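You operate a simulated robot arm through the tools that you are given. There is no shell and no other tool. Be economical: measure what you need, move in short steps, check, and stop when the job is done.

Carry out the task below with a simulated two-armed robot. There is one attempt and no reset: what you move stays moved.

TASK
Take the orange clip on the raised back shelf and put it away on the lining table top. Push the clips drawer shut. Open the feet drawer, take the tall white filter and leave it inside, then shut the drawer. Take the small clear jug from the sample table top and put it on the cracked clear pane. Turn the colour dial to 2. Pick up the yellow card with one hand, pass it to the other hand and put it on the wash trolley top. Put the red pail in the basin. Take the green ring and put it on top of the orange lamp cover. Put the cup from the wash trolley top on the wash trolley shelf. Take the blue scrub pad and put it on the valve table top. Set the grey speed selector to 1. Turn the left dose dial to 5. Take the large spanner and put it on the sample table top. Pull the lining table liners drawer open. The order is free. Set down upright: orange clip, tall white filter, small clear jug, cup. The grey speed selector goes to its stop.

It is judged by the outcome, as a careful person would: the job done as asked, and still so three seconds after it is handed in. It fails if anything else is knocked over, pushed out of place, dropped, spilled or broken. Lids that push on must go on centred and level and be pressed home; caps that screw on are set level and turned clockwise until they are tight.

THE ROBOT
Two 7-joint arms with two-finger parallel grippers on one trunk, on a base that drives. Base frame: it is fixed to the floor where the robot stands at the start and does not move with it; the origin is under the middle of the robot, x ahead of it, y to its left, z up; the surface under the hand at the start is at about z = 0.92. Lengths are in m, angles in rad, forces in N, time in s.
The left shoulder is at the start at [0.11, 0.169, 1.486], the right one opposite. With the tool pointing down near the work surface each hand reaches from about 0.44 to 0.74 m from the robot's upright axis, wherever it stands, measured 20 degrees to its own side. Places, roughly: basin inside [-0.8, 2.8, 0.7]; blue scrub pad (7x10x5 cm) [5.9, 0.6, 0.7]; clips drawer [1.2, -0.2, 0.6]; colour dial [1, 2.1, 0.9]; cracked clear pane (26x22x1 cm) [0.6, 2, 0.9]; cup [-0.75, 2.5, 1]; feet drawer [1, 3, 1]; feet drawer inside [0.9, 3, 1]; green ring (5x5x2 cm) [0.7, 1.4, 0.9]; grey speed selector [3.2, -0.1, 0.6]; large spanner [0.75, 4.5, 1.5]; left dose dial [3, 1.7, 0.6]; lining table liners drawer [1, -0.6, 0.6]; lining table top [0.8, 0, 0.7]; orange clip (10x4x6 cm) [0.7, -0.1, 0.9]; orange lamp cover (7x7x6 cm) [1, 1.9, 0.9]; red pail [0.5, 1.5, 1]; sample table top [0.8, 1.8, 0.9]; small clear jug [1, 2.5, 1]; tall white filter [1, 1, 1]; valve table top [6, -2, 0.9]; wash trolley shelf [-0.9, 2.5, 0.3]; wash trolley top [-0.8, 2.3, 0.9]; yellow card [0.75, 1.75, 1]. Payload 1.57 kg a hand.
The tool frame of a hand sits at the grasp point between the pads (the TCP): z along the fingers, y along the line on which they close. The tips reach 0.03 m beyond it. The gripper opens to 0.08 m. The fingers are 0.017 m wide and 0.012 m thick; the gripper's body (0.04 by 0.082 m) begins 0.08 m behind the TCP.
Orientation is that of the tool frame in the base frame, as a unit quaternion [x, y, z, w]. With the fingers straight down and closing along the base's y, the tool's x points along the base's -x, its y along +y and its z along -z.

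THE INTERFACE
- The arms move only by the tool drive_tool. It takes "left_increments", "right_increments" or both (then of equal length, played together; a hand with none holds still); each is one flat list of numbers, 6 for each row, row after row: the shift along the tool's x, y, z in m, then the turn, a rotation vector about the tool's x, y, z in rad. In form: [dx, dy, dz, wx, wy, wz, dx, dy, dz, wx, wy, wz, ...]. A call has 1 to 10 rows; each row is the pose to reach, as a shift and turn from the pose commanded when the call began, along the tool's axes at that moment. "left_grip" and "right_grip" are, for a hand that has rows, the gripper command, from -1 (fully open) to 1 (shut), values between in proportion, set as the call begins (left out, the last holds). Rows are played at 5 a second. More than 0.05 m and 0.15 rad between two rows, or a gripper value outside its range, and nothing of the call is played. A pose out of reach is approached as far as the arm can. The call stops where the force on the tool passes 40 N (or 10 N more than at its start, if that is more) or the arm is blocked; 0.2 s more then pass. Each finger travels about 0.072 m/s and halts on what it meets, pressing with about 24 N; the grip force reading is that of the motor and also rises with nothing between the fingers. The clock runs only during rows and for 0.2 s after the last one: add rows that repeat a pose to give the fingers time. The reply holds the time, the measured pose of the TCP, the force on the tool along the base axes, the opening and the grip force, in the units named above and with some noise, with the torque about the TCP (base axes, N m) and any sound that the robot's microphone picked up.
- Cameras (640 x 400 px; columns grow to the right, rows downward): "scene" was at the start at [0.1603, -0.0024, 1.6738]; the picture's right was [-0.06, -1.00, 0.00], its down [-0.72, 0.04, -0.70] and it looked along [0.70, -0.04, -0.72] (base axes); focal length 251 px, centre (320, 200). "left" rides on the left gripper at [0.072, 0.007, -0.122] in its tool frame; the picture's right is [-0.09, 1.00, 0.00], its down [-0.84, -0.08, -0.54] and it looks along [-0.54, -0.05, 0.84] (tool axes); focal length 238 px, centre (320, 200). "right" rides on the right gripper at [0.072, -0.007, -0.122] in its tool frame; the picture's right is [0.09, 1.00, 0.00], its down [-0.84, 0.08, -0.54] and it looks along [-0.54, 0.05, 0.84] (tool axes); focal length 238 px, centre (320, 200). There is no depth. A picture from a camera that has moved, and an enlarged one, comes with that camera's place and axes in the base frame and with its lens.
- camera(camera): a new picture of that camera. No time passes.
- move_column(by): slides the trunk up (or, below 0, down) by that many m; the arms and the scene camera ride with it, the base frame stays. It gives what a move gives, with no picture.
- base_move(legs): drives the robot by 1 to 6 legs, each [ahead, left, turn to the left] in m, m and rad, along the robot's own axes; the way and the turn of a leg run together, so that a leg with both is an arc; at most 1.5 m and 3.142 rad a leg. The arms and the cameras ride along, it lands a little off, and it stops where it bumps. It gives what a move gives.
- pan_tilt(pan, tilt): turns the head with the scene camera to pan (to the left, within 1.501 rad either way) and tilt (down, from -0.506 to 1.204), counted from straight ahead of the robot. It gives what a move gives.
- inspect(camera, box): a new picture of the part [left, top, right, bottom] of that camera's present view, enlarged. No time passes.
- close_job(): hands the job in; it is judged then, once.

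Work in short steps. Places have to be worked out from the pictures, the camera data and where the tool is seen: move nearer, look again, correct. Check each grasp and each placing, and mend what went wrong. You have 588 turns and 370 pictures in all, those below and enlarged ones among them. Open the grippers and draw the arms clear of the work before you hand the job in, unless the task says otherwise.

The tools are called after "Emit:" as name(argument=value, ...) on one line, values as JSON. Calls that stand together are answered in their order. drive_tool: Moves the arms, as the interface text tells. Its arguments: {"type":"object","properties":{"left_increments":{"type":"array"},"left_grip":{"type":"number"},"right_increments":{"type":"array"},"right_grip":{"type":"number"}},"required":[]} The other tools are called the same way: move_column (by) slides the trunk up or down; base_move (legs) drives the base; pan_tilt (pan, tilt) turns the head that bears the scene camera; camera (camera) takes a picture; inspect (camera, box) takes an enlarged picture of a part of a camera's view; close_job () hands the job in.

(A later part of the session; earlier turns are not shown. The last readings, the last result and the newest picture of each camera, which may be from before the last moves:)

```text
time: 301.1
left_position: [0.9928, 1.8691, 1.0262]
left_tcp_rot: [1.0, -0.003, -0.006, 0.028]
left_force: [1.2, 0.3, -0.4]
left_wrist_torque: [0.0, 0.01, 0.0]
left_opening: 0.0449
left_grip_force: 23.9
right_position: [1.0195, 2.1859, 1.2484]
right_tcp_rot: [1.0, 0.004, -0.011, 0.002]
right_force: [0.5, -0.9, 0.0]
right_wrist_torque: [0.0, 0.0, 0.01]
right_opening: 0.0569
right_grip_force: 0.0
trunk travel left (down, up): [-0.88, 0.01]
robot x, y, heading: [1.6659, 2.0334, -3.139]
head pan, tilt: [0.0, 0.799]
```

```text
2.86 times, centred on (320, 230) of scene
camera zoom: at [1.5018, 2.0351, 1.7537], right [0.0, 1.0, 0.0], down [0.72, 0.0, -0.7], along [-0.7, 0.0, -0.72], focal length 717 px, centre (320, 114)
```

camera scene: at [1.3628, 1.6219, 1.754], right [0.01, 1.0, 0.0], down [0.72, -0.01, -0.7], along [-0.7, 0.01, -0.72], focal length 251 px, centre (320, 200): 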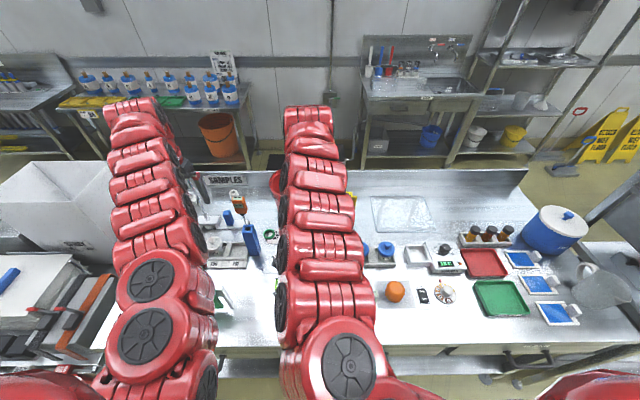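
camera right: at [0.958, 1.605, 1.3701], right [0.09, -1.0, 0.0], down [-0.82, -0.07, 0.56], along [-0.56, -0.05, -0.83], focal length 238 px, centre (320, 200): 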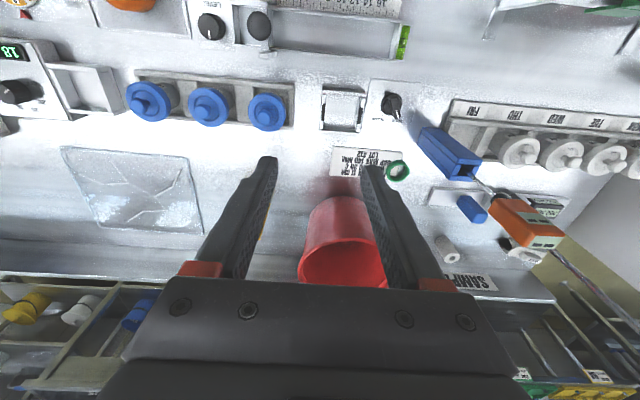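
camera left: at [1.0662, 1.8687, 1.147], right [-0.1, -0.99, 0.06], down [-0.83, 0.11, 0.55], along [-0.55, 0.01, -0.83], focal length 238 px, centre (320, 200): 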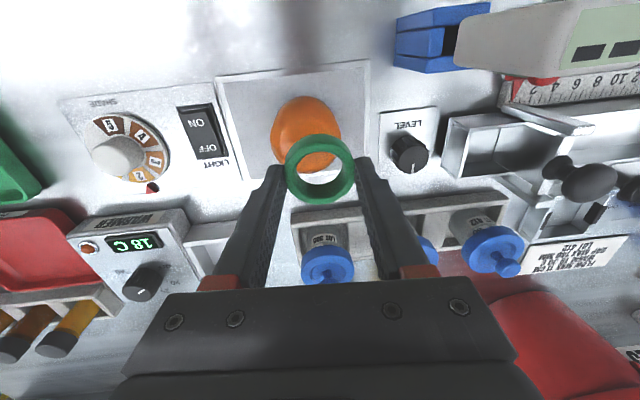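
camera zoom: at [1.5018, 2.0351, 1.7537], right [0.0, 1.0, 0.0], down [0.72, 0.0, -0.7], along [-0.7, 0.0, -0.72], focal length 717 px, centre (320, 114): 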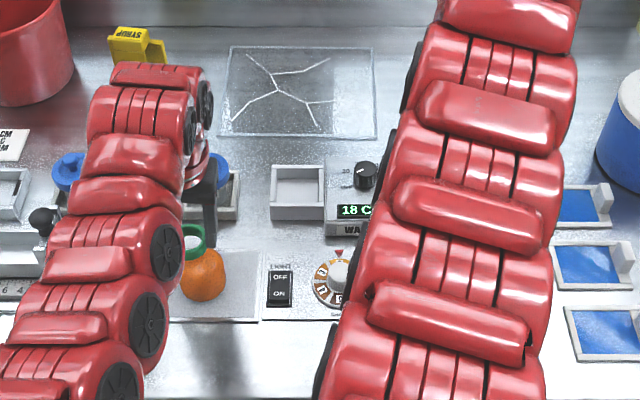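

Emit:
drive_tool(left_increments=[0.006, -0.009, 0.01, 0, 0, 0, 0.006, -0.009, 0.022, 0, 0, 0])

Emit:
camera(camera="left")

Emit:
inspect(camera="scene", box=[250, 210, 330, 270])

```text
time: 301.7
left_position: [0.998, 1.8782, 1.0034]
left_tcp_rot: [1.0, -0.002, -0.007, 0.029]
left_force: [0.4, -0.4, -0.8]
left_wrist_torque: [0.05, -0.02, -0.01]
left_opening: 0.0451
left_grip_force: 24.0
right_position: [1.0208, 2.1859, 1.2484]
right_tcp_rot: [1.0, 0.005, -0.011, 0.002]
right_force: [0.5, -0.3, 0.9]
right_wrist_torque: [-0.01, 0.0, 0.01]
right_opening: 0.0571
right_grip_force: 0.1
trunk travel left (down, up): [-0.88, 0.01]
robot x, y, heading: [1.662, 2.0345, -3.137]
head pan, tilt: [0.0, 0.799]
```

```text
212 pictures are left
camera left: at [1.0714, 1.8762, 1.1243], right [-0.1, -0.99, 0.06], down [-0.83, 0.11, 0.55], along [-0.55, 0.01, -0.84], focal length 238 px, centre (320, 200)
```

left: 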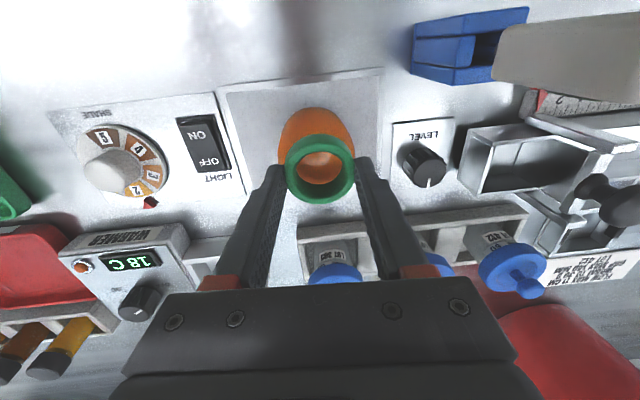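

```text
6.67 times, centred on (290, 240) of scene
camera zoom: at [1.5016, 2.0354, 1.7537], right [0.0, 1.0, 0.0], down [0.72, 0.0, -0.7], along [-0.7, 0.0, -0.72], focal length 1674 px, centre (520, -67)
```

zoom: 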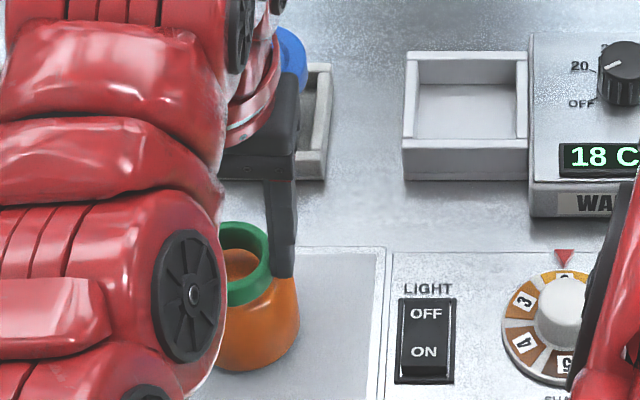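

Emit:
drive_tool(left_increments=[0.002, 0, 0.006, 0, 0, 0, 0.002, 0, 0.012, 0, 0, 0, 0.002, 0, 0.018, 0, 0, 0, 0.002, 0, 0.024, 0, 0, 0, 0.002, 0, 0.03, 0, 0, 0])

Emit:
camera(camera="left")

Emit:
inspect(camera="scene", box=[250, 210, 330, 270])

```text
time: 302.6
left_position: [0.997, 1.8779, 0.9896]
left_tcp_rot: [1.0, -0.003, -0.014, 0.028]
left_force: [7.8, 1.9, 25.0]
left_wrist_torque: [0.31, -0.22, -0.03]
left_opening: 0.0405
left_grip_force: 23.9
right_position: [1.022, 2.187, 1.2502]
right_tcp_rot: [1.0, 0.004, -0.013, 0.003]
right_force: [0.4, -1.3, -0.1]
right_wrist_torque: [0.03, -0.06, -0.01]
right_opening: 0.057
right_grip_force: 0.0
trunk travel left (down, up): [-0.88, 0.01]
robot x, y, heading: [1.6595, 2.0364, -3.136]
head pan, tilt: [0.0, 0.799]
stopped in row 4 (left hand): the force on the tool passed its limit at 43 N (the readings are from after the stop); the commanded pose is now the measured one
```

```text
210 pictures are left
camera left: at [1.072, 1.8773, 1.1094], right [-0.1, -0.99, 0.06], down [-0.82, 0.11, 0.56], along [-0.56, 0.01, -0.83], focal length 238 px, centre (320, 200)
```

left: 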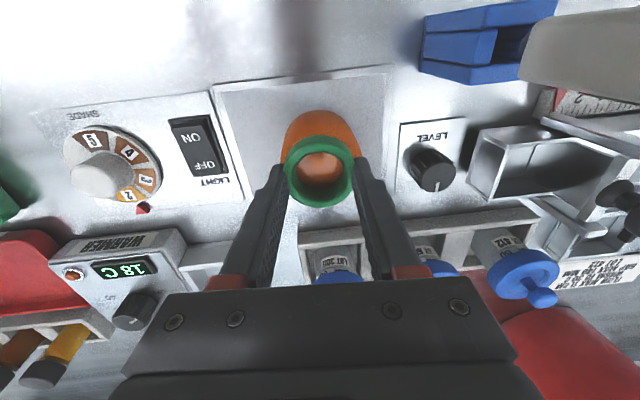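

```text
6.67 times, centred on (290, 240) of scene
camera zoom: at [1.5047, 2.037, 1.7541], right [0.0, 1.0, 0.0], down [0.72, 0.0, -0.7], along [-0.7, 0.0, -0.72], focal length 1674 px, centre (520, -67)
```

zoom: 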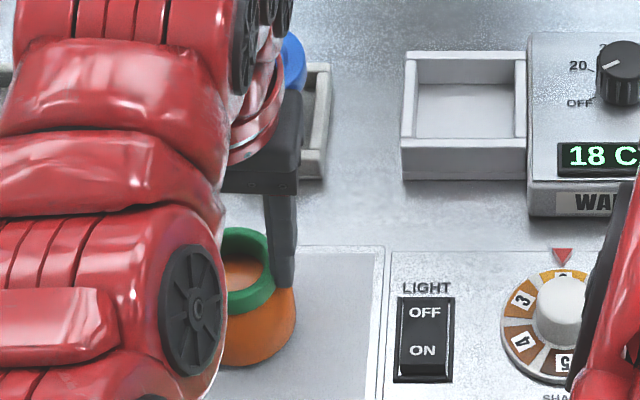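

Contact: ring rests on the cover's top. Open gently and rise.

Emit:
drive_tool(left_increments=[0, 0, 0, 0, 0, 0, 0, 0, 0, 0, 0, 0, 0, 0, 0, 0, 0, 0], left_grip=-0.5)

Emit:
drive_tool(left_increments=[0, 0, -0.03, 0, 0, 0, 0, 0, -0.07, 0, 0, 0, 0, 0, -0.11, 0, 0, 0])

Emit:
camera(camera="left")

Emit:
inspect(camera="scene", box=[250, 210, 330, 270])

```text
time: 303.4
left_position: [0.9976, 1.8781, 0.9875]
left_tcp_rot: [1.0, -0.003, -0.013, 0.028]
left_force: [-0.8, -1.8, 15.6]
left_wrist_torque: [-0.57, 0.06, 0.0]
left_opening: 0.0621
left_grip_force: 1.4
right_position: [1.023, 2.1873, 1.2498]
right_tcp_rot: [1.0, 0.004, -0.012, 0.002]
right_force: [0.8, -0.4, 0.3]
right_wrist_torque: [0.02, 0.03, 0.01]
right_opening: 0.0569
right_grip_force: 0.1
trunk travel left (down, up): [-0.88, 0.01]
robot x, y, heading: [1.6619, 2.0333, -3.137]
head pan, tilt: [0.0, 0.799]
```

```text
time: 304.2
left_position: [1.0002, 1.885, 1.0968]
left_tcp_rot: [1.0, -0.004, -0.012, 0.028]
left_force: [0.3, -0.5, -0.6]
left_wrist_torque: [0.05, 0.0, 0.01]
left_opening: 0.0598
left_grip_force: 0.0
right_position: [1.0219, 2.1869, 1.2486]
right_tcp_rot: [1.0, 0.004, -0.011, 0.002]
right_force: [-0.1, -0.6, -0.3]
right_wrist_torque: [-0.01, 0.01, 0.0]
right_opening: 0.0568
right_grip_force: 0.0
trunk travel left (down, up): [-0.88, 0.01]
robot x, y, heading: [1.668, 2.0324, -3.139]
head pan, tilt: [0.0, 0.799]
```

```text
208 pictures are left
camera left: at [1.0739, 1.8835, 1.2162], right [-0.1, -0.99, 0.06], down [-0.82, 0.11, 0.56], along [-0.56, 0.01, -0.83], focal length 238 px, centre (320, 200)
```

left: 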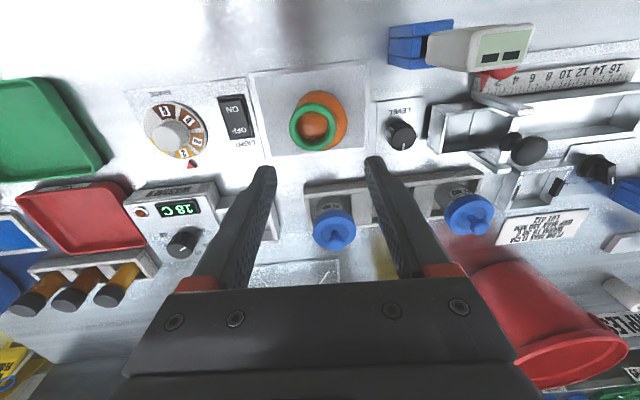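

```text
6.67 times, centred on (290, 240) of scene
camera zoom: at [1.5024, 2.0355, 1.7537], right [0.0, 1.0, 0.0], down [0.72, 0.0, -0.7], along [-0.7, 0.0, -0.72], focal length 1674 px, centre (520, -67)
```

zoom: 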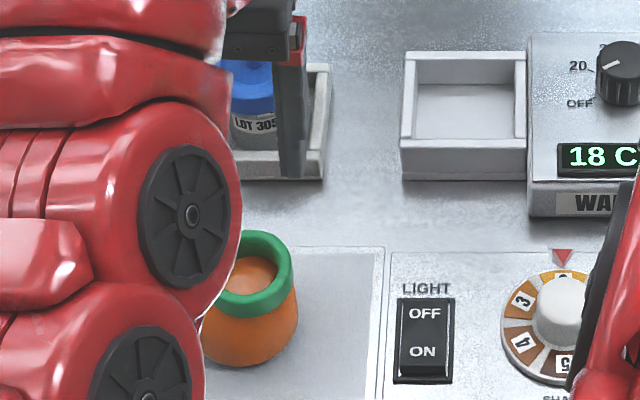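

Emit:
inspect(camera="left", box=[260, 70, 380, 160])

```text
4.44 times, centred on (320, 115) of left
camera zoom: at [1.0739, 1.8835, 1.2162], right [-0.1, -0.99, 0.06], down [-0.82, 0.11, 0.56], along [-0.56, 0.01, -0.83], focal length 1059 px, centre (320, 578)
```

zoom: 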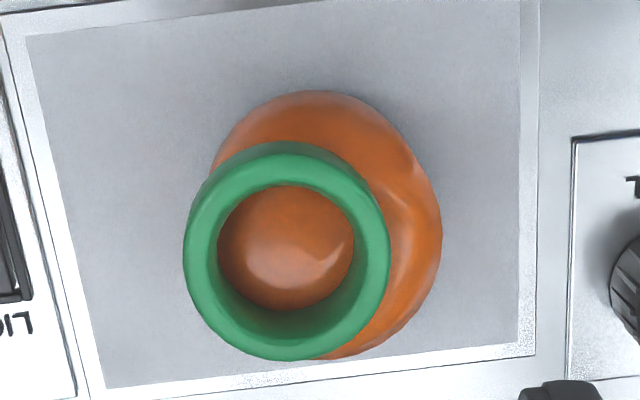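

Ring lies ~1 cm off-centre toward +y. Regrasp and shift it by -11 mm in y.

Emit:
drive_tool(left_increments=[0, -0.002, 0.04, 0, 0, 0, 0, -0.005, 0.08, 0, 0, 0, 0, -0.006, 0.104, 0, 0, 0], left_grip=-0.62)

Emit:
drive_tool(left_increments=[0, 0, 0, 0, 0, 0, 0, 0, 0, 0, 0, 0, 0, 0, 0, 0, 0, 0], left_grip=0.2)

Emit:
camera(camera="left")

```text
time: 305.0
left_position: [0.998, 1.8851, 0.9929]
left_tcp_rot: [1.0, -0.004, -0.012, 0.028]
left_force: [-0.3, -0.4, 0.2]
left_wrist_torque: [-0.02, -0.04, 0.05]
left_opening: 0.0649
left_grip_force: 0.1
right_position: [1.0202, 2.1866, 1.2471]
right_tcp_rot: [1.0, 0.005, -0.011, 0.002]
right_force: [0.2, -1.4, 0.1]
right_wrist_torque: [-0.01, -0.04, -0.03]
right_opening: 0.0568
right_grip_force: 0.0
trunk travel left (down, up): [-0.88, 0.01]
robot x, y, heading: [1.6606, 2.0375, -3.141]
head pan, tilt: [0.0, 0.799]
```

```text
time: 305.8
left_position: [0.9975, 1.8852, 0.9948]
left_tcp_rot: [1.0, -0.003, -0.012, 0.028]
left_force: [0.5, -0.3, 0.4]
left_wrist_torque: [0.0, 0.01, 0.02]
left_opening: 0.0402
left_grip_force: 24.2
right_position: [1.021, 2.1868, 1.2488]
right_tcp_rot: [1.0, 0.004, -0.012, 0.002]
right_force: [0.3, 0.5, -0.1]
right_wrist_torque: [-0.02, -0.01, -0.02]
right_opening: 0.0568
right_grip_force: 0.0
trunk travel left (down, up): [-0.88, 0.01]
robot x, y, heading: [1.6649, 2.0351, -3.139]
head pan, tilt: [0.0, 0.799]
```

```text
205 pictures are left
camera left: at [1.0727, 1.8836, 1.1139], right [-0.1, -0.99, 0.06], down [-0.82, 0.11, 0.56], along [-0.56, 0.01, -0.83], focal length 238 px, centre (320, 200)
```

left: 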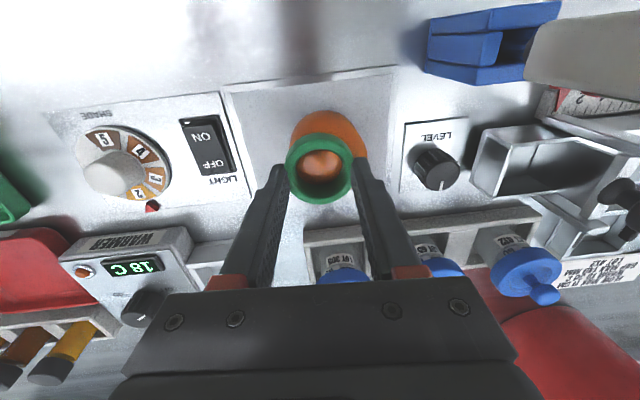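

Gripped. Lift 4 mm, shift -11 mm in y and -8 mm in x, lower, release.

Emit:
drive_tool(left_increments=[0, 0, -0.006, 0, 0, 0, -0.008, 0.011, -0.006, 0, 0, 0, -0.008, 0.011, -0.006, 0, 0, 0, -0.008, 0.011, 0.0, 0, 0, 0, -0.008, 0.011, 0.003, 0, 0, 0])

Emit:
drive_tool(left_increments=[0, 0, 0, 0, 0, 0, 0, 0, 0, 0, 0, 0, 0, 0, 0, 0, 0, 0], left_grip=-0.62)

Emit:
drive_tool(left_increments=[0, 0, -0.03, 0, 0, 0, 0, 0, -0.07, 0, 0, 0, 0, 0, -0.11, 0, 0, 0])

Emit:
inspect(camera="left", box=[260, 70, 380, 160])

Emit:
inspect(camera="scene", box=[250, 210, 330, 270])

```text
time: 307.0
left_position: [0.9904, 1.8743, 0.9934]
left_tcp_rot: [0.999, -0.002, -0.014, 0.029]
left_force: [1.3, 0.0, 21.4]
left_wrist_torque: [0.2, -0.21, 0.01]
left_opening: 0.0402
left_grip_force: 24.5
right_position: [1.0225, 2.1875, 1.25]
right_tcp_rot: [1.0, 0.004, -0.012, 0.003]
right_force: [-0.1, -0.1, -0.1]
right_wrist_torque: [0.02, 0.03, 0.01]
right_opening: 0.0569
right_grip_force: 0.1
trunk travel left (down, up): [-0.88, 0.01]
robot x, y, heading: [1.6639, 2.0364, -3.144]
head pan, tilt: [0.0, 0.799]
```

```text
time: 307.8
left_position: [0.9906, 1.8734, 0.9921]
left_tcp_rot: [1.0, -0.003, -0.013, 0.028]
left_force: [0.7, 1.1, 16.1]
left_wrist_torque: [0.57, -0.13, -0.06]
left_opening: 0.0653
left_grip_force: 0.6
right_position: [1.0227, 2.1867, 1.2496]
right_tcp_rot: [1.0, 0.005, -0.012, 0.002]
right_force: [0.8, -0.4, 0.2]
right_wrist_torque: [-0.01, -0.01, 0.01]
right_opening: 0.0569
right_grip_force: 0.0
trunk travel left (down, up): [-0.88, 0.01]
robot x, y, heading: [1.6647, 2.0371, -3.135]
head pan, tilt: [0.0, 0.799]
```

```text
time: 308.6
left_position: [0.9925, 1.8767, 1.102]
left_tcp_rot: [1.0, -0.005, -0.011, 0.028]
left_force: [0.5, -0.4, 0.4]
left_wrist_torque: [0.01, 0.0, 0.03]
left_opening: 0.0648
left_grip_force: 0.0
right_position: [1.021, 2.1874, 1.2483]
right_tcp_rot: [1.0, 0.004, -0.012, 0.002]
right_force: [0.2, 0.3, -0.7]
right_wrist_torque: [0.03, 0.02, 0.01]
right_opening: 0.0568
right_grip_force: 0.0
trunk travel left (down, up): [-0.88, 0.01]
robot x, y, heading: [1.6678, 2.0312, -3.144]
head pan, tilt: [0.0, 0.799]
```

```text
4.44 times, centred on (320, 115) of left
camera zoom: at [1.0667, 1.8768, 1.2222], right [-0.1, -0.99, 0.06], down [-0.82, 0.11, 0.56], along [-0.56, 0.01, -0.83], focal length 1059 px, centre (320, 578)
```

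zoom: 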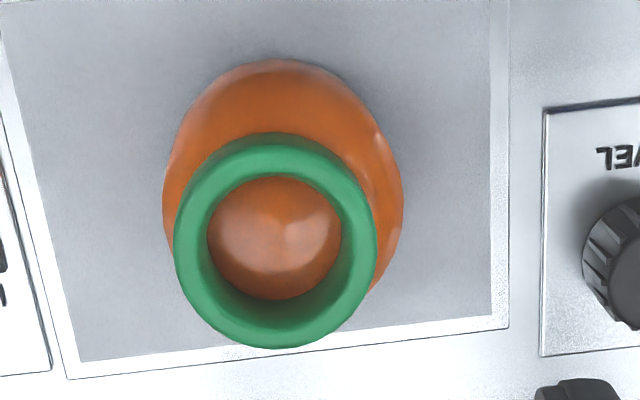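

```text
6.67 times, centred on (290, 240) of scene
camera zoom: at [1.5021, 2.0352, 1.7537], right [0.0, 1.0, 0.0], down [0.72, 0.0, -0.7], along [-0.7, 0.0, -0.72], focal length 1674 px, centre (520, -67)
```

zoom: 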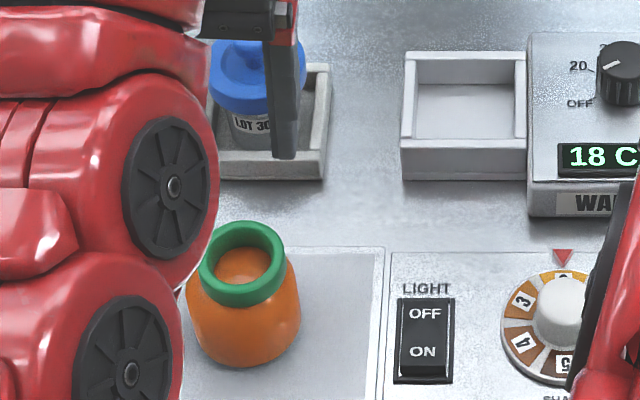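

Ring sits centred on the cover. Next the jug: shift right 0.25 m and look with the right camera.

Emit:
drive_tool(left_increments=[0, 0, -0.04, 0, 0, 0, 0, 0, -0.08, 0, 0, 0, 0, 0, -0.12, 0, 0, 0])

Emit:
base_move(legs=[[0, -0.28, 0]])

Emit:
camera(camera="right")

Emit:
inspect(camera="scene", box=[300, 130, 560, 330])

```text
time: 309.4
left_position: [0.994, 1.8848, 1.2191]
left_tcp_rot: [1.0, -0.003, -0.012, 0.028]
left_force: [-1.3, 0.0, 0.7]
left_wrist_torque: [-0.06, -0.02, 0.03]
left_opening: 0.0649
left_grip_force: 0.0
right_position: [1.0215, 2.1875, 1.2488]
right_tcp_rot: [1.0, 0.005, -0.011, 0.002]
right_force: [-0.5, -0.7, -0.1]
right_wrist_torque: [-0.02, -0.01, 0.0]
right_opening: 0.0569
right_grip_force: 0.0
trunk travel left (down, up): [-0.88, 0.01]
robot x, y, heading: [1.663, 2.0387, -3.14]
head pan, tilt: [0.0, 0.799]
```

```text
time: 311.4
left_position: [0.992, 2.1625, 1.2186]
left_tcp_rot: [1.0, -0.003, -0.011, 0.028]
left_force: [0.7, -1.3, -0.5]
left_wrist_torque: [0.05, -0.01, 0.01]
left_opening: 0.0648
left_grip_force: 0.1
right_position: [1.0193, 2.4639, 1.2495]
right_tcp_rot: [1.0, 0.005, -0.011, 0.002]
right_force: [1.1, 0.7, -0.3]
right_wrist_torque: [0.01, -0.02, 0.01]
right_opening: 0.0569
right_grip_force: 0.0
trunk travel left (down, up): [-0.88, 0.01]
robot x, y, heading: [1.6641, 2.3154, -3.138]
head pan, tilt: [0.0, 0.799]
```

```text
202 pictures are left
camera right: at [1.0941, 2.4714, 1.3688], right [0.1, -0.99, 0.0], down [-0.82, -0.09, 0.56], along [-0.56, -0.06, -0.83], focal length 238 px, centre (320, 200)
```

right: 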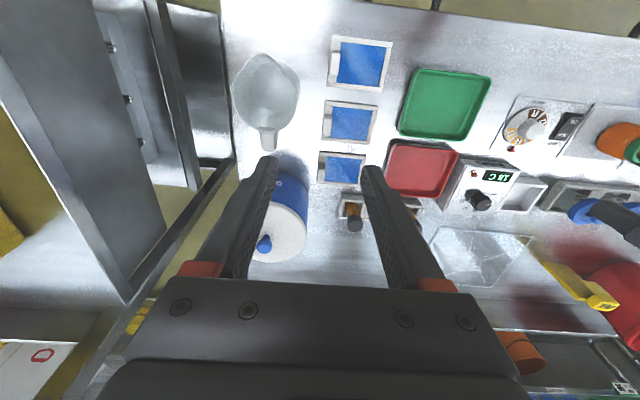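

```text
2.00 times, centred on (430, 230) of scene
camera zoom: at [1.5013, 2.3144, 1.7537], right [0.0, 1.0, 0.0], down [0.72, 0.0, -0.7], along [-0.7, 0.0, -0.72], focal length 502 px, centre (100, 140)
```

zoom: 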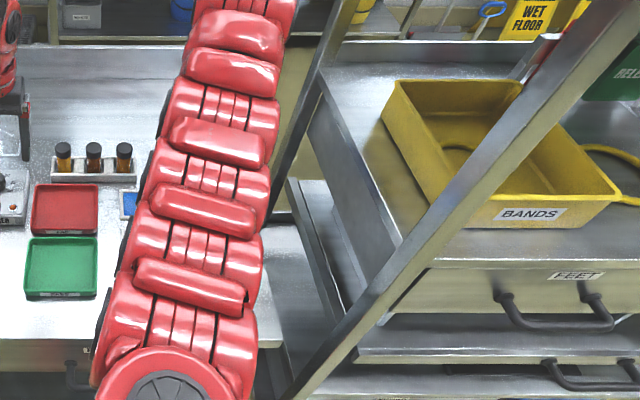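

Emit:
inspect(camera="right", box=[210, 40, 330, 180])

```text
2.86 times, centred on (270, 110) of right
camera zoom: at [1.0941, 2.4714, 1.3688], right [0.1, -0.99, 0.0], down [-0.82, -0.09, 0.56], along [-0.56, -0.06, -0.83], focal length 681 px, centre (463, 457)
```

zoom: 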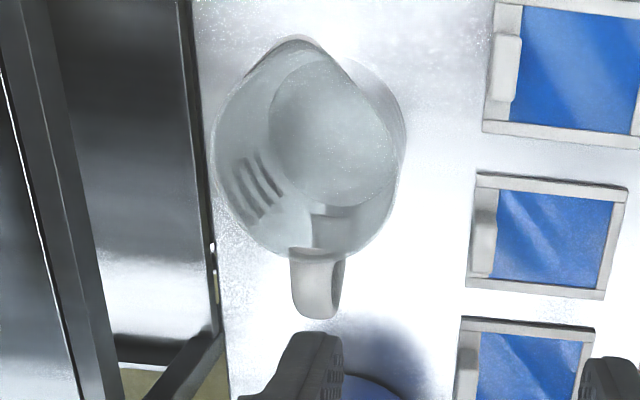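

The jug's rim (~9.5 cm wide) is too wide to span; I'll grip its rim wall on the -y side (≈(1.025,2.497)), one finger inside. Move over it and look again.

Emit:
drive_tool(right_increments=[0.002, -0.015, 0.03, 0, 0, 0, 0.004, -0.03, 0.07, 0, 0, 0, 0.005, -0.033, 0.1, 0, 0, 0])

Emit:
camera(camera="right")

Emit:
inspect(camera="scene", box=[320, 180, 480, 320])

```text
time: 312.2
left_position: [0.9942, 2.1663, 1.2216]
left_tcp_rot: [1.0, -0.003, -0.012, 0.028]
left_force: [-0.6, 0.5, 1.5]
left_wrist_torque: [-0.01, 0.04, -0.01]
left_opening: 0.0647
left_grip_force: 0.1
right_position: [1.0143, 2.4952, 1.1521]
right_tcp_rot: [1.0, 0.003, -0.019, 0.011]
right_force: [2.4, 2.8, -6.8]
right_wrist_torque: [-0.28, 0.28, -0.01]
right_opening: 0.0566
right_grip_force: 0.1
right hand out of reach, approached as far as the arm can: row 1, 2, 3
trunk travel left (down, up): [-0.88, 0.01]
robot x, y, heading: [1.6589, 2.3171, -3.141]
head pan, tilt: [0.0, 0.799]
```

```text
199 pictures are left
camera right: at [1.0909, 2.5053, 1.2711], right [0.1, -0.99, 0.02], down [-0.82, -0.07, 0.57], along [-0.57, -0.07, -0.82], focal length 238 px, centre (320, 200)
```

right: 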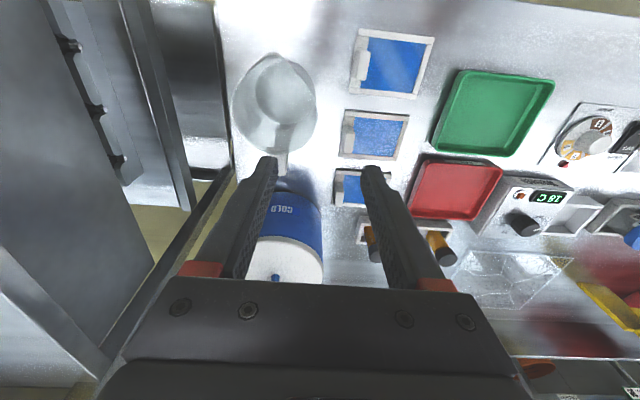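

```text
2.86 times, centred on (400, 250) of scene
camera zoom: at [1.5032, 2.3191, 1.7539], right [0.0, 1.0, 0.0], down [0.72, 0.0, -0.7], along [-0.7, 0.0, -0.72], focal length 717 px, centre (91, 57)
```

zoom: 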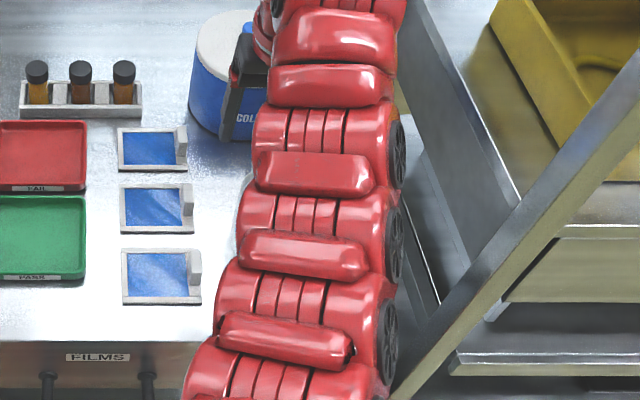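

Emit:
drive_tool(right_increments=[0, 0, 0, 0, 0, 0, 0, 0, 0, 0, 0, 0])

Emit:
pan_tilt(pan=-0.6, tilt=0.6)

Emit:
camera(camera="scene")

```text
time: 312.8
left_position: [0.9934, 2.1652, 1.2196]
left_tcp_rot: [1.0, -0.002, -0.011, 0.029]
left_force: [0.2, -0.5, 0.3]
left_wrist_torque: [-0.02, 0.0, -0.01]
left_opening: 0.065
left_grip_force: 0.1
right_position: [1.0176, 2.4985, 1.1448]
right_tcp_rot: [1.0, 0.006, -0.012, 0.002]
right_force: [0.2, 0.1, -0.5]
right_wrist_torque: [-0.02, 0.03, -0.01]
right_opening: 0.0567
right_grip_force: 0.0
trunk travel left (down, up): [-0.88, 0.01]
robot x, y, heading: [1.6642, 2.3157, -3.141]
head pan, tilt: [0.0, 0.799]
```

```text
time: 313.8
left_position: [0.9925, 2.1631, 1.2198]
left_tcp_rot: [1.0, -0.003, -0.011, 0.028]
left_force: [0.3, 0.2, -0.3]
left_wrist_torque: [0.0, 0.0, -0.04]
left_opening: 0.0646
left_grip_force: 0.1
right_position: [1.0167, 2.497, 1.1445]
right_tcp_rot: [1.0, 0.006, -0.011, 0.002]
right_force: [-0.9, -0.4, -0.5]
right_wrist_torque: [0.01, 0.05, -0.02]
right_opening: 0.0569
right_grip_force: 0.1
trunk travel left (down, up): [-0.88, 0.01]
robot x, y, heading: [1.6634, 2.3141, -3.134]
head pan, tilt: [-0.6, 0.6]
```

```text
197 pictures are left
camera scene: at [1.5085, 2.366, 1.7706], right [0.56, 0.83, 0.0], down [0.47, -0.32, -0.82], along [-0.68, 0.46, -0.57], focal length 251 px, centre (320, 200)
```

scene: 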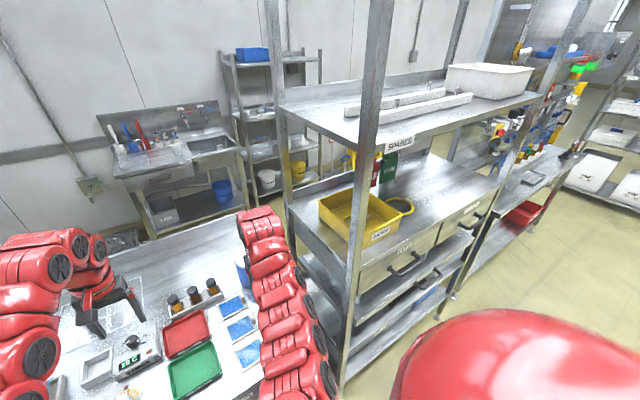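

Emit:
drive_tool(right_increments=[0.003, 0, 0.03, 0, 0, 0, 0.005, 0, 0.06, 0, 0, 0, 0.007, 0, 0.085, 0, 0, 0])

Emit:
camera(camera="right")

```text
time: 314.6
left_position: [0.9934, 2.1633, 1.2192]
left_tcp_rot: [1.0, -0.002, -0.012, 0.028]
left_force: [0.3, 0.2, -0.4]
left_wrist_torque: [0.0, 0.04, -0.03]
left_opening: 0.0649
left_grip_force: 0.0
right_position: [1.021, 2.4983, 1.0604]
right_tcp_rot: [1.0, 0.006, -0.012, 0.003]
right_force: [-0.1, 0.0, 0.6]
right_wrist_torque: [-0.03, 0.02, 0.01]
right_opening: 0.0567
right_grip_force: 0.0
trunk travel left (down, up): [-0.88, 0.01]
robot x, y, heading: [1.6661, 2.3157, -3.134]
head pan, tilt: [-0.6, 0.6]
```

```text
196 pictures are left
camera right: at [1.0967, 2.5057, 1.1808], right [0.1, -0.99, 0.0], down [-0.82, -0.08, 0.56], along [-0.56, -0.06, -0.83], focal length 238 px, centre (320, 200)
```

right: 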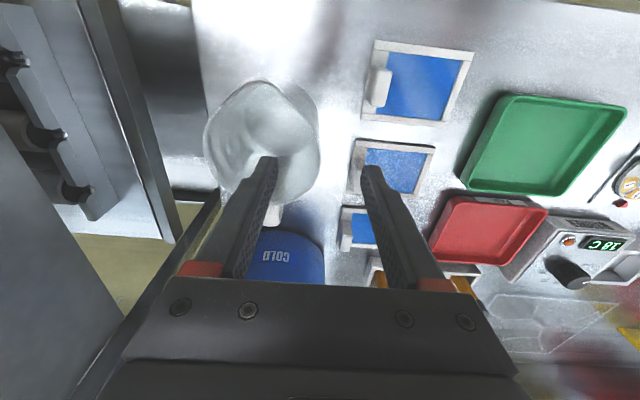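

Rim edge ≈(1.025,2.497,0.985). Descend to TCP z≈0.965 and close on the wall.

Emit:
drive_tool(right_increments=[0.003, 0, 0.03, 0, 0, 0, 0.005, 0, 0.06, 0, 0, 0, 0.006, 0, 0.08, 0, 0, 0, 0.006, 0, 0.094, 0, 0, 0])

Emit:
camera(camera="right")

```text
time: 315.6
left_position: [0.9926, 2.1636, 1.2197]
left_tcp_rot: [1.0, -0.003, -0.012, 0.028]
left_force: [0.0, 0.9, -1.2]
left_wrist_torque: [0.04, 0.02, 0.01]
left_opening: 0.0648
left_grip_force: 0.0
right_position: [1.0261, 2.4965, 0.9683]
right_tcp_rot: [1.0, 0.005, -0.011, 0.003]
right_force: [-0.3, -2.0, 0.1]
right_wrist_torque: [0.01, 0.0, 0.04]
right_opening: 0.0567
right_grip_force: 0.0
trunk travel left (down, up): [-0.88, 0.01]
robot x, y, heading: [1.6618, 2.316, -3.139]
head pan, tilt: [-0.6, 0.6]
```

```text
195 pictures are left
camera right: at [1.0998, 2.5042, 1.0884], right [0.1, -0.99, 0.0], down [-0.82, -0.08, 0.56], along [-0.56, -0.06, -0.83], focal length 238 px, centre (320, 200)
```

right: 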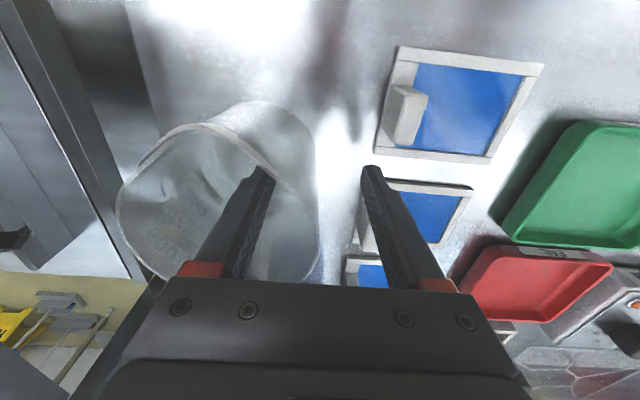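

One finger is inside, the wall between. Close.

Emit:
drive_tool(right_increments=[0, 0, 0, 0, 0, 0, 0, 0, 0, 0, 0, 0, 0, 0, 0, 0, 0, 0, 0, 0, 0, 0, 0, 0, 0, 0, 0, 0, 0, 0], right_grip=1)

Emit:
camera(camera="right")

```text
time: 316.8
left_position: [0.9937, 2.1632, 1.2212]
left_tcp_rot: [1.0, -0.003, -0.012, 0.028]
left_force: [1.0, -0.6, -0.2]
left_wrist_torque: [0.02, 0.0, 0.02]
left_opening: 0.0647
left_grip_force: 0.0
right_position: [1.0263, 2.4955, 0.9703]
right_tcp_rot: [1.0, 0.007, -0.012, 0.001]
right_force: [-4.1, 2.4, 15.1]
right_wrist_torque: [1.32, 0.04, 0.36]
right_opening: 0.0029
right_grip_force: 24.3
trunk travel left (down, up): [-0.88, 0.01]
robot x, y, heading: [1.6662, 2.3165, -3.134]
head pan, tilt: [-0.6, 0.6]
```

```text
194 pictures are left
camera right: at [1.1006, 2.5042, 1.0899], right [0.1, -0.99, 0.0], down [-0.82, -0.09, 0.56], along [-0.56, -0.06, -0.83], focal length 238 px, centre (320, 200)
```

right: 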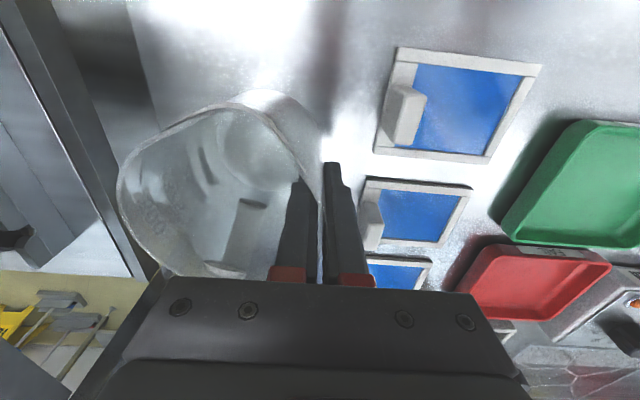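

Wall gripped (3 mm). Lift 12 cm.

Emit:
drive_tool(right_increments=[0, 0, -0.015, 0, 0, 0, 0, 0, -0.04, 0, 0, 0, 0, 0, -0.08, 0, 0, 0, 0, 0, -0.12, 0, 0, 0, 0, 0, -0.12, 0, 0, 0])

Emit:
camera(camera="right")

Emit:
camera(camera="scene")

```text
time: 318.0
left_position: [0.9928, 2.1639, 1.2201]
left_tcp_rot: [1.0, -0.002, -0.012, 0.029]
left_force: [0.0, -0.1, -0.1]
left_wrist_torque: [-0.01, -0.01, 0.01]
left_opening: 0.0651
left_grip_force: 0.0
right_position: [1.0286, 2.5012, 1.0875]
right_tcp_rot: [1.0, 0.006, -0.011, 0.003]
right_force: [0.1, -0.4, -0.4]
right_wrist_torque: [-0.05, -0.02, 0.01]
right_opening: 0.0023
right_grip_force: 24.4
trunk travel left (down, up): [-0.88, 0.01]
robot x, y, heading: [1.6621, 2.3127, -3.136]
head pan, tilt: [-0.6, 0.6]
```

```text
193 pictures are left
camera right: at [1.1033, 2.509, 1.2082], right [0.1, -0.99, 0.0], down [-0.82, -0.08, 0.56], along [-0.56, -0.06, -0.83], focal length 238 px, centre (320, 200)
```

right: 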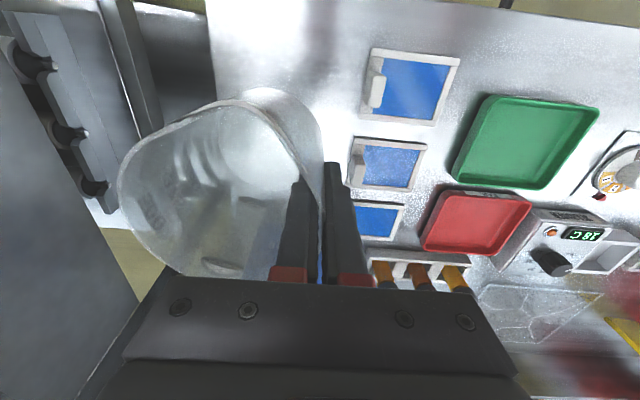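

```text
192 pictures are left
camera scene: at [1.5087, 2.3671, 1.7706], right [0.56, 0.83, 0.0], down [0.47, -0.32, -0.82], along [-0.68, 0.46, -0.57], focal length 251 px, centre (320, 200)
```

scene: 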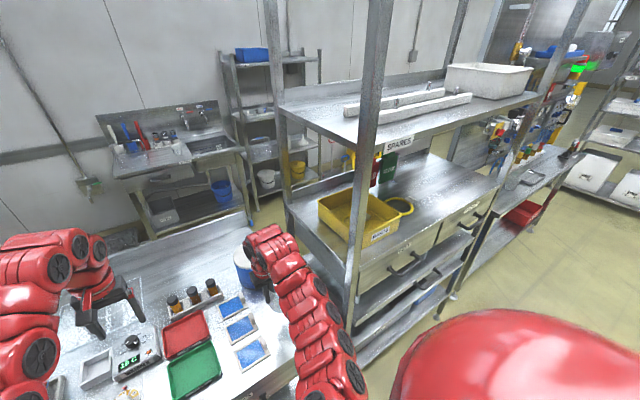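

Jug lifted upright. Raise a bit more and carry it: base left 0.54 m, then forward.

Emit:
drive_tool(right_increments=[0, 0, -0.03, 0, 0, 0, 0, 0, -0.06, 0, 0, 0])

Emit:
base_move(legs=[[0, 0.54, 0], [0.2, 0, 0]])

Emit:
pan_tilt(pan=0, tilt=0.8)

Emit:
camera(camera="right")

Emit:
camera(camera="scene")

```text
time: 318.6
left_position: [0.9928, 2.1645, 1.2203]
left_tcp_rot: [1.0, -0.002, -0.011, 0.027]
left_force: [-0.8, 0.4, 0.6]
left_wrist_torque: [0.0, 0.0, -0.02]
left_opening: 0.0649
left_grip_force: 0.0
right_position: [1.0241, 2.4976, 1.1255]
right_tcp_rot: [1.0, 0.006, -0.012, 0.003]
right_force: [-0.7, 0.4, -0.8]
right_wrist_torque: [-0.02, 0.01, 0.04]
right_opening: 0.0024
right_grip_force: 23.9
right hand out of reach, approached as far as the arm can: row 2
trunk travel left (down, up): [-0.88, 0.01]
robot x, y, heading: [1.6648, 2.3172, -3.138]
head pan, tilt: [-0.6, 0.6]
```

```text
time: 322.9
left_position: [0.7992, 1.6237, 1.221]
left_tcp_rot: [1.0, -0.003, -0.013, 0.027]
left_force: [0.5, 1.2, 1.0]
left_wrist_torque: [-0.01, 0.05, 0.04]
left_opening: 0.065
left_grip_force: 0.0
right_position: [0.8325, 1.9574, 1.1276]
right_tcp_rot: [1.0, 0.005, -0.013, 0.002]
right_force: [0.0, -0.3, -0.8]
right_wrist_torque: [-0.02, 0.0, 0.0]
right_opening: 0.0024
right_grip_force: 23.5
trunk travel left (down, up): [-0.88, 0.01]
robot x, y, heading: [1.4702, 1.7721, -3.14]
head pan, tilt: [-0.6, 0.6]
```

```text
time: 323.9
left_position: [0.7985, 1.623, 1.2196]
left_tcp_rot: [1.0, -0.003, -0.012, 0.028]
left_force: [-0.3, 0.3, 0.4]
left_wrist_torque: [-0.01, 0.0, 0.0]
left_opening: 0.0649
left_grip_force: 0.0
right_position: [0.8306, 1.9577, 1.1267]
right_tcp_rot: [1.0, 0.004, -0.011, 0.003]
right_force: [-0.6, -0.5, -0.4]
right_wrist_torque: [-0.01, 0.01, 0.0]
right_opening: 0.0024
right_grip_force: 24.1
trunk travel left (down, up): [-0.88, 0.01]
robot x, y, heading: [1.4651, 1.7685, -3.136]
head pan, tilt: [0.0, 0.799]
```

```text
191 pictures are left
camera right: at [0.905, 1.9651, 1.2467], right [0.1, -0.99, 0.0], down [-0.82, -0.08, 0.56], along [-0.56, -0.06, -0.83], focal length 238 px, centre (320, 200)
```

right: 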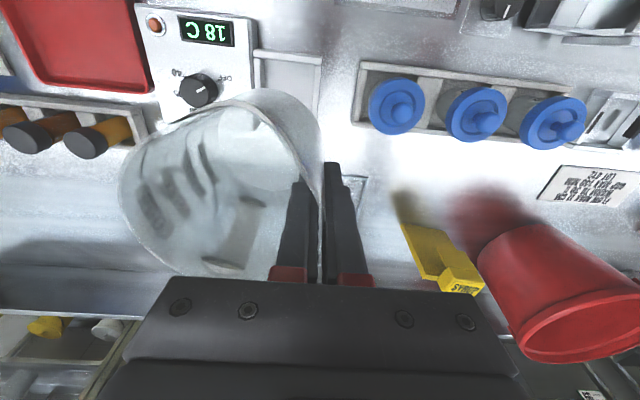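

```text
190 pictures are left
camera scene: at [1.307, 1.7744, 1.7539], right [0.0, 1.0, 0.0], down [0.72, 0.0, -0.7], along [-0.7, 0.0, -0.72], focal length 251 px, centre (320, 200)
```

scene: 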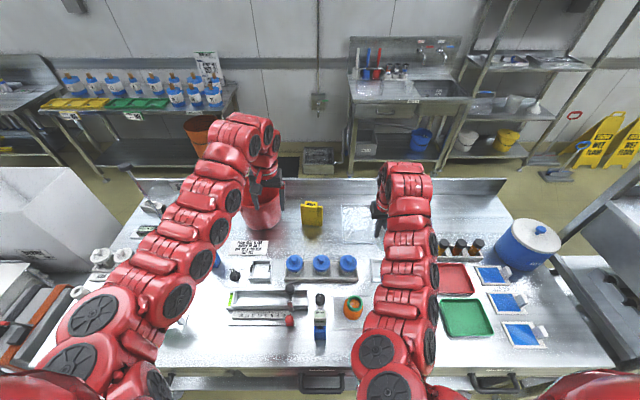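

Pane spans x 0.517–0.734, y 1.875–2.12. I'll go 9 cm further ahead, then extend and lower the jug to centre ≈(0.66,1.99).

Emit:
base_move(legs=[[0.08, 0, 0]])

Emit:
move_column(by=-0.06)

Emit:
drive_tool(right_increments=[-0.03, 0.005, 0, 0, 0, 0, -0.06, 0.01, 0, 0, 0, 0, -0.08, 0.013, 0, 0, 0, 0])

Emit:
camera(camera="right")

Emit:
inspect(camera="scene", box=[300, 150, 460, 290])

```text
time: 324.9
left_position: [0.7208, 1.6228, 1.222]
left_tcp_rot: [1.0, -0.003, -0.013, 0.028]
left_force: [0.3, 0.0, -0.5]
left_wrist_torque: [0.0, 0.05, -0.03]
left_opening: 0.0648
left_grip_force: 0.0
right_position: [0.7523, 1.9558, 1.1283]
right_tcp_rot: [1.0, 0.006, -0.012, 0.003]
right_force: [-0.3, 0.2, -0.3]
right_wrist_torque: [-0.01, 0.02, -0.02]
right_opening: 0.0023
right_grip_force: 24.0
trunk travel left (down, up): [-0.88, 0.01]
robot x, y, heading: [1.3867, 1.7735, -3.139]
head pan, tilt: [0.0, 0.799]
```

```text
time: 325.9
left_position: [0.7191, 1.6212, 1.1603]
left_tcp_rot: [1.0, -0.002, -0.012, 0.028]
left_force: [0.6, 0.3, 1.0]
left_wrist_torque: [0.0, 0.01, 0.01]
left_opening: 0.0649
left_grip_force: 0.1
right_position: [0.752, 1.955, 1.0673]
right_tcp_rot: [1.0, 0.006, -0.012, 0.003]
right_force: [-0.7, -0.4, 0.3]
right_wrist_torque: [-0.05, 0.03, 0.01]
right_opening: 0.0025
right_grip_force: 24.0
trunk travel left (down, up): [-0.82, 0.07]
robot x, y, heading: [1.3887, 1.7727, -3.136]
head pan, tilt: [0.0, 0.799]
```

```text
time: 326.7
left_position: [0.7176, 1.622, 1.1585]
left_tcp_rot: [1.0, -0.002, -0.011, 0.028]
left_force: [0.5, 0.1, 0.0]
left_wrist_torque: [0.02, 0.02, -0.01]
left_opening: 0.065
left_grip_force: 0.0
right_position: [0.6705, 1.9407, 1.0688]
right_tcp_rot: [1.0, 0.006, -0.011, 0.002]
right_force: [0.3, 0.9, -0.9]
right_wrist_torque: [-0.02, -0.02, 0.0]
right_opening: 0.0026
right_grip_force: 23.5
trunk travel left (down, up): [-0.82, 0.07]
robot x, y, heading: [1.3861, 1.7732, -3.141]
head pan, tilt: [0.0, 0.799]
```

```text
189 pictures are left
camera right: at [0.7452, 1.9491, 1.1886], right [0.1, -0.99, 0.0], down [-0.82, -0.09, 0.56], along [-0.56, -0.06, -0.83], focal length 238 px, centre (320, 200)
```

right: 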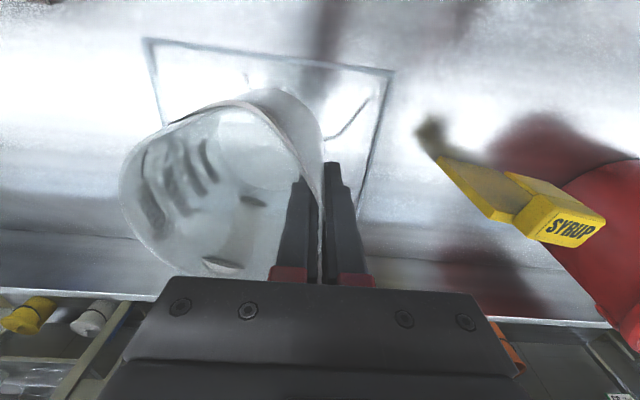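

```text
2.86 times, centred on (380, 220) of scene
camera zoom: at [1.2261, 1.7739, 1.6937], right [0.0, 1.0, 0.0], down [0.72, 0.0, -0.7], along [-0.7, 0.0, -0.72], focal length 717 px, centre (149, 143)
```

zoom: 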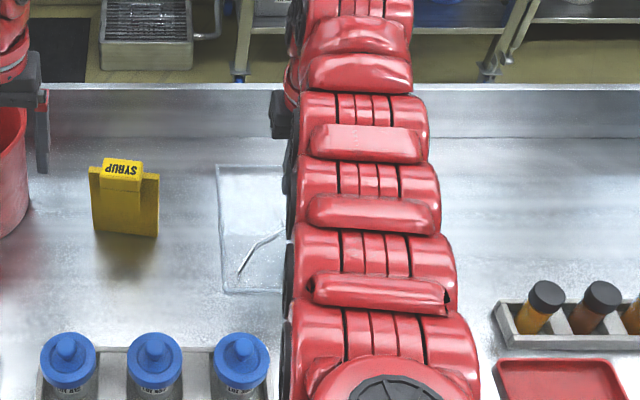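

Jug is over the pane. Descend, slowly at the end.

Emit:
drive_tool(right_increments=[0, 0, 0.03, 0, 0, 0, 0, 0, 0.055, 0, 0, 0, 0, 0, 0.07, 0, 0, 0, 0, 0, 0.078, 0, 0, 0, 0, 0, 0.084, 0, 0, 0, 0, 0, 0.09, 0, 0, 0])

Emit:
camera(camera="right")

```text
time: 328.1
left_position: [0.719, 1.6201, 1.1581]
left_tcp_rot: [1.0, -0.002, -0.011, 0.027]
left_force: [-1.0, 0.1, -0.6]
left_wrist_torque: [0.0, 0.02, 0.03]
left_opening: 0.0648
left_grip_force: 0.0
right_position: [0.6696, 1.9425, 0.9832]
right_tcp_rot: [1.0, 0.005, -0.011, 0.002]
right_force: [0.0, 0.3, -0.6]
right_wrist_torque: [-0.04, -0.01, 0.0]
right_opening: 0.0022
right_grip_force: 24.1
right hand out of reach, approached as far as the arm can: row 6
trunk travel left (down, up): [-0.82, 0.07]
robot x, y, heading: [1.385, 1.7718, -3.143]
head pan, tilt: [0.0, 0.799]
```

```text
187 pictures are left
camera right: at [0.7444, 1.9497, 1.1035], right [0.1, -0.99, 0.0], down [-0.82, -0.08, 0.56], along [-0.56, -0.06, -0.83], focal length 238 px, centre (320, 200)
```

right: 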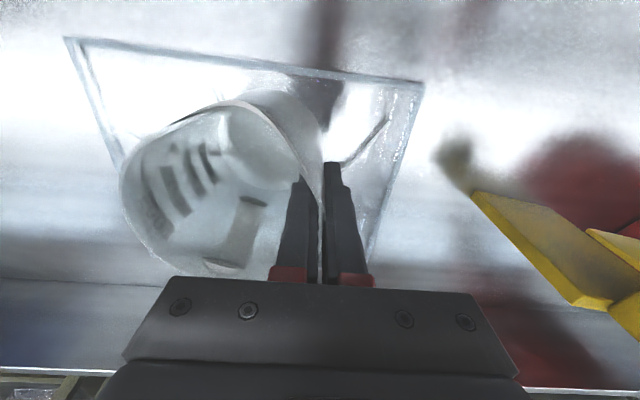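

Emit:
drive_tool(right_increments=[0.006, 0, 0.0, 0, 0, 0, 0.014, 0, 0.002, 0, 0, 0, 0.014, 0, 0.006, 0, 0, 0, 0.014, 0, 0.01, 0, 0, 0, 0.014, 0, 0.014, 0, 0, 0])

```text
time: 329.3
left_position: [0.7212, 1.6199, 1.1611]
left_tcp_rot: [1.0, -0.002, -0.013, 0.028]
left_force: [-0.6, -0.7, 0.2]
left_wrist_torque: [0.0, 0.03, 0.03]
left_opening: 0.0647
left_grip_force: 0.1
right_position: [0.6838, 1.9401, 0.974]
right_tcp_rot: [1.0, 0.006, -0.016, 0.002]
right_force: [0.7, -3.3, 28.9]
right_wrist_torque: [1.59, -0.68, -0.1]
right_opening: 0.0037
right_grip_force: 24.2
trunk travel left (down, up): [-0.82, 0.07]
robot x, y, heading: [1.3863, 1.771, -3.136]
head pan, tilt: [0.0, 0.799]
```

Contact. It's near the pane's front edge, so lift 1 cm, move 1.3 cm further in, and settle with a small trunk move.

Emit:
drive_tool(right_increments=[0, 0, -0.014, 0, 0, 0, -0.013, 0, -0.014, 0, 0, 0, -0.014, 0, -0.014, 0, 0, 0])

Emit:
move_column(by=-0.01)

Emit:
inspect(camera="right", box=[60, 20, 440, 290])

```text
time: 330.1
left_position: [0.7186, 1.6212, 1.1586]
left_tcp_rot: [1.0, -0.002, -0.011, 0.027]
left_force: [-0.6, 0.8, 0.2]
left_wrist_torque: [0.02, 0.0, -0.02]
left_opening: 0.0646
left_grip_force: 0.0
right_position: [0.6702, 1.9422, 0.9839]
right_tcp_rot: [1.0, 0.006, -0.01, 0.002]
right_force: [0.1, 0.7, 0.0]
right_wrist_torque: [-0.02, 0.0, -0.02]
right_opening: 0.0022
right_grip_force: 23.7
trunk travel left (down, up): [-0.82, 0.07]
robot x, y, heading: [1.386, 1.7768, -3.139]
head pan, tilt: [0.0, 0.799]
```

```text
time: 330.7
left_position: [0.7187, 1.6228, 1.1511]
left_tcp_rot: [1.0, -0.003, -0.012, 0.028]
left_force: [0.9, -0.3, 0.7]
left_wrist_torque: [-0.01, 0.0, 0.01]
left_opening: 0.0645
left_grip_force: 0.1
right_position: [0.6701, 1.9429, 0.9757]
right_tcp_rot: [1.0, 0.005, -0.012, 0.002]
right_force: [1.9, -1.4, 9.9]
right_wrist_torque: [0.74, -0.09, -0.12]
right_opening: 0.0023
right_grip_force: 24.0
trunk travel left (down, up): [-0.81, 0.08]
robot x, y, heading: [1.3866, 1.7683, -3.131]
head pan, tilt: [0.0, 0.799]
```

```text
1.48 times, centred on (250, 155) of right
camera zoom: at [0.7448, 1.9494, 1.0958], right [0.1, -0.99, 0.0], down [-0.82, -0.08, 0.56], along [-0.56, -0.06, -0.83], focal length 353 px, centre (424, 267)
```

zoom: 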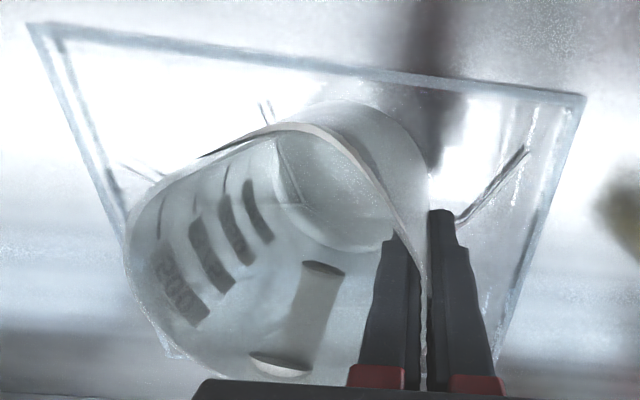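

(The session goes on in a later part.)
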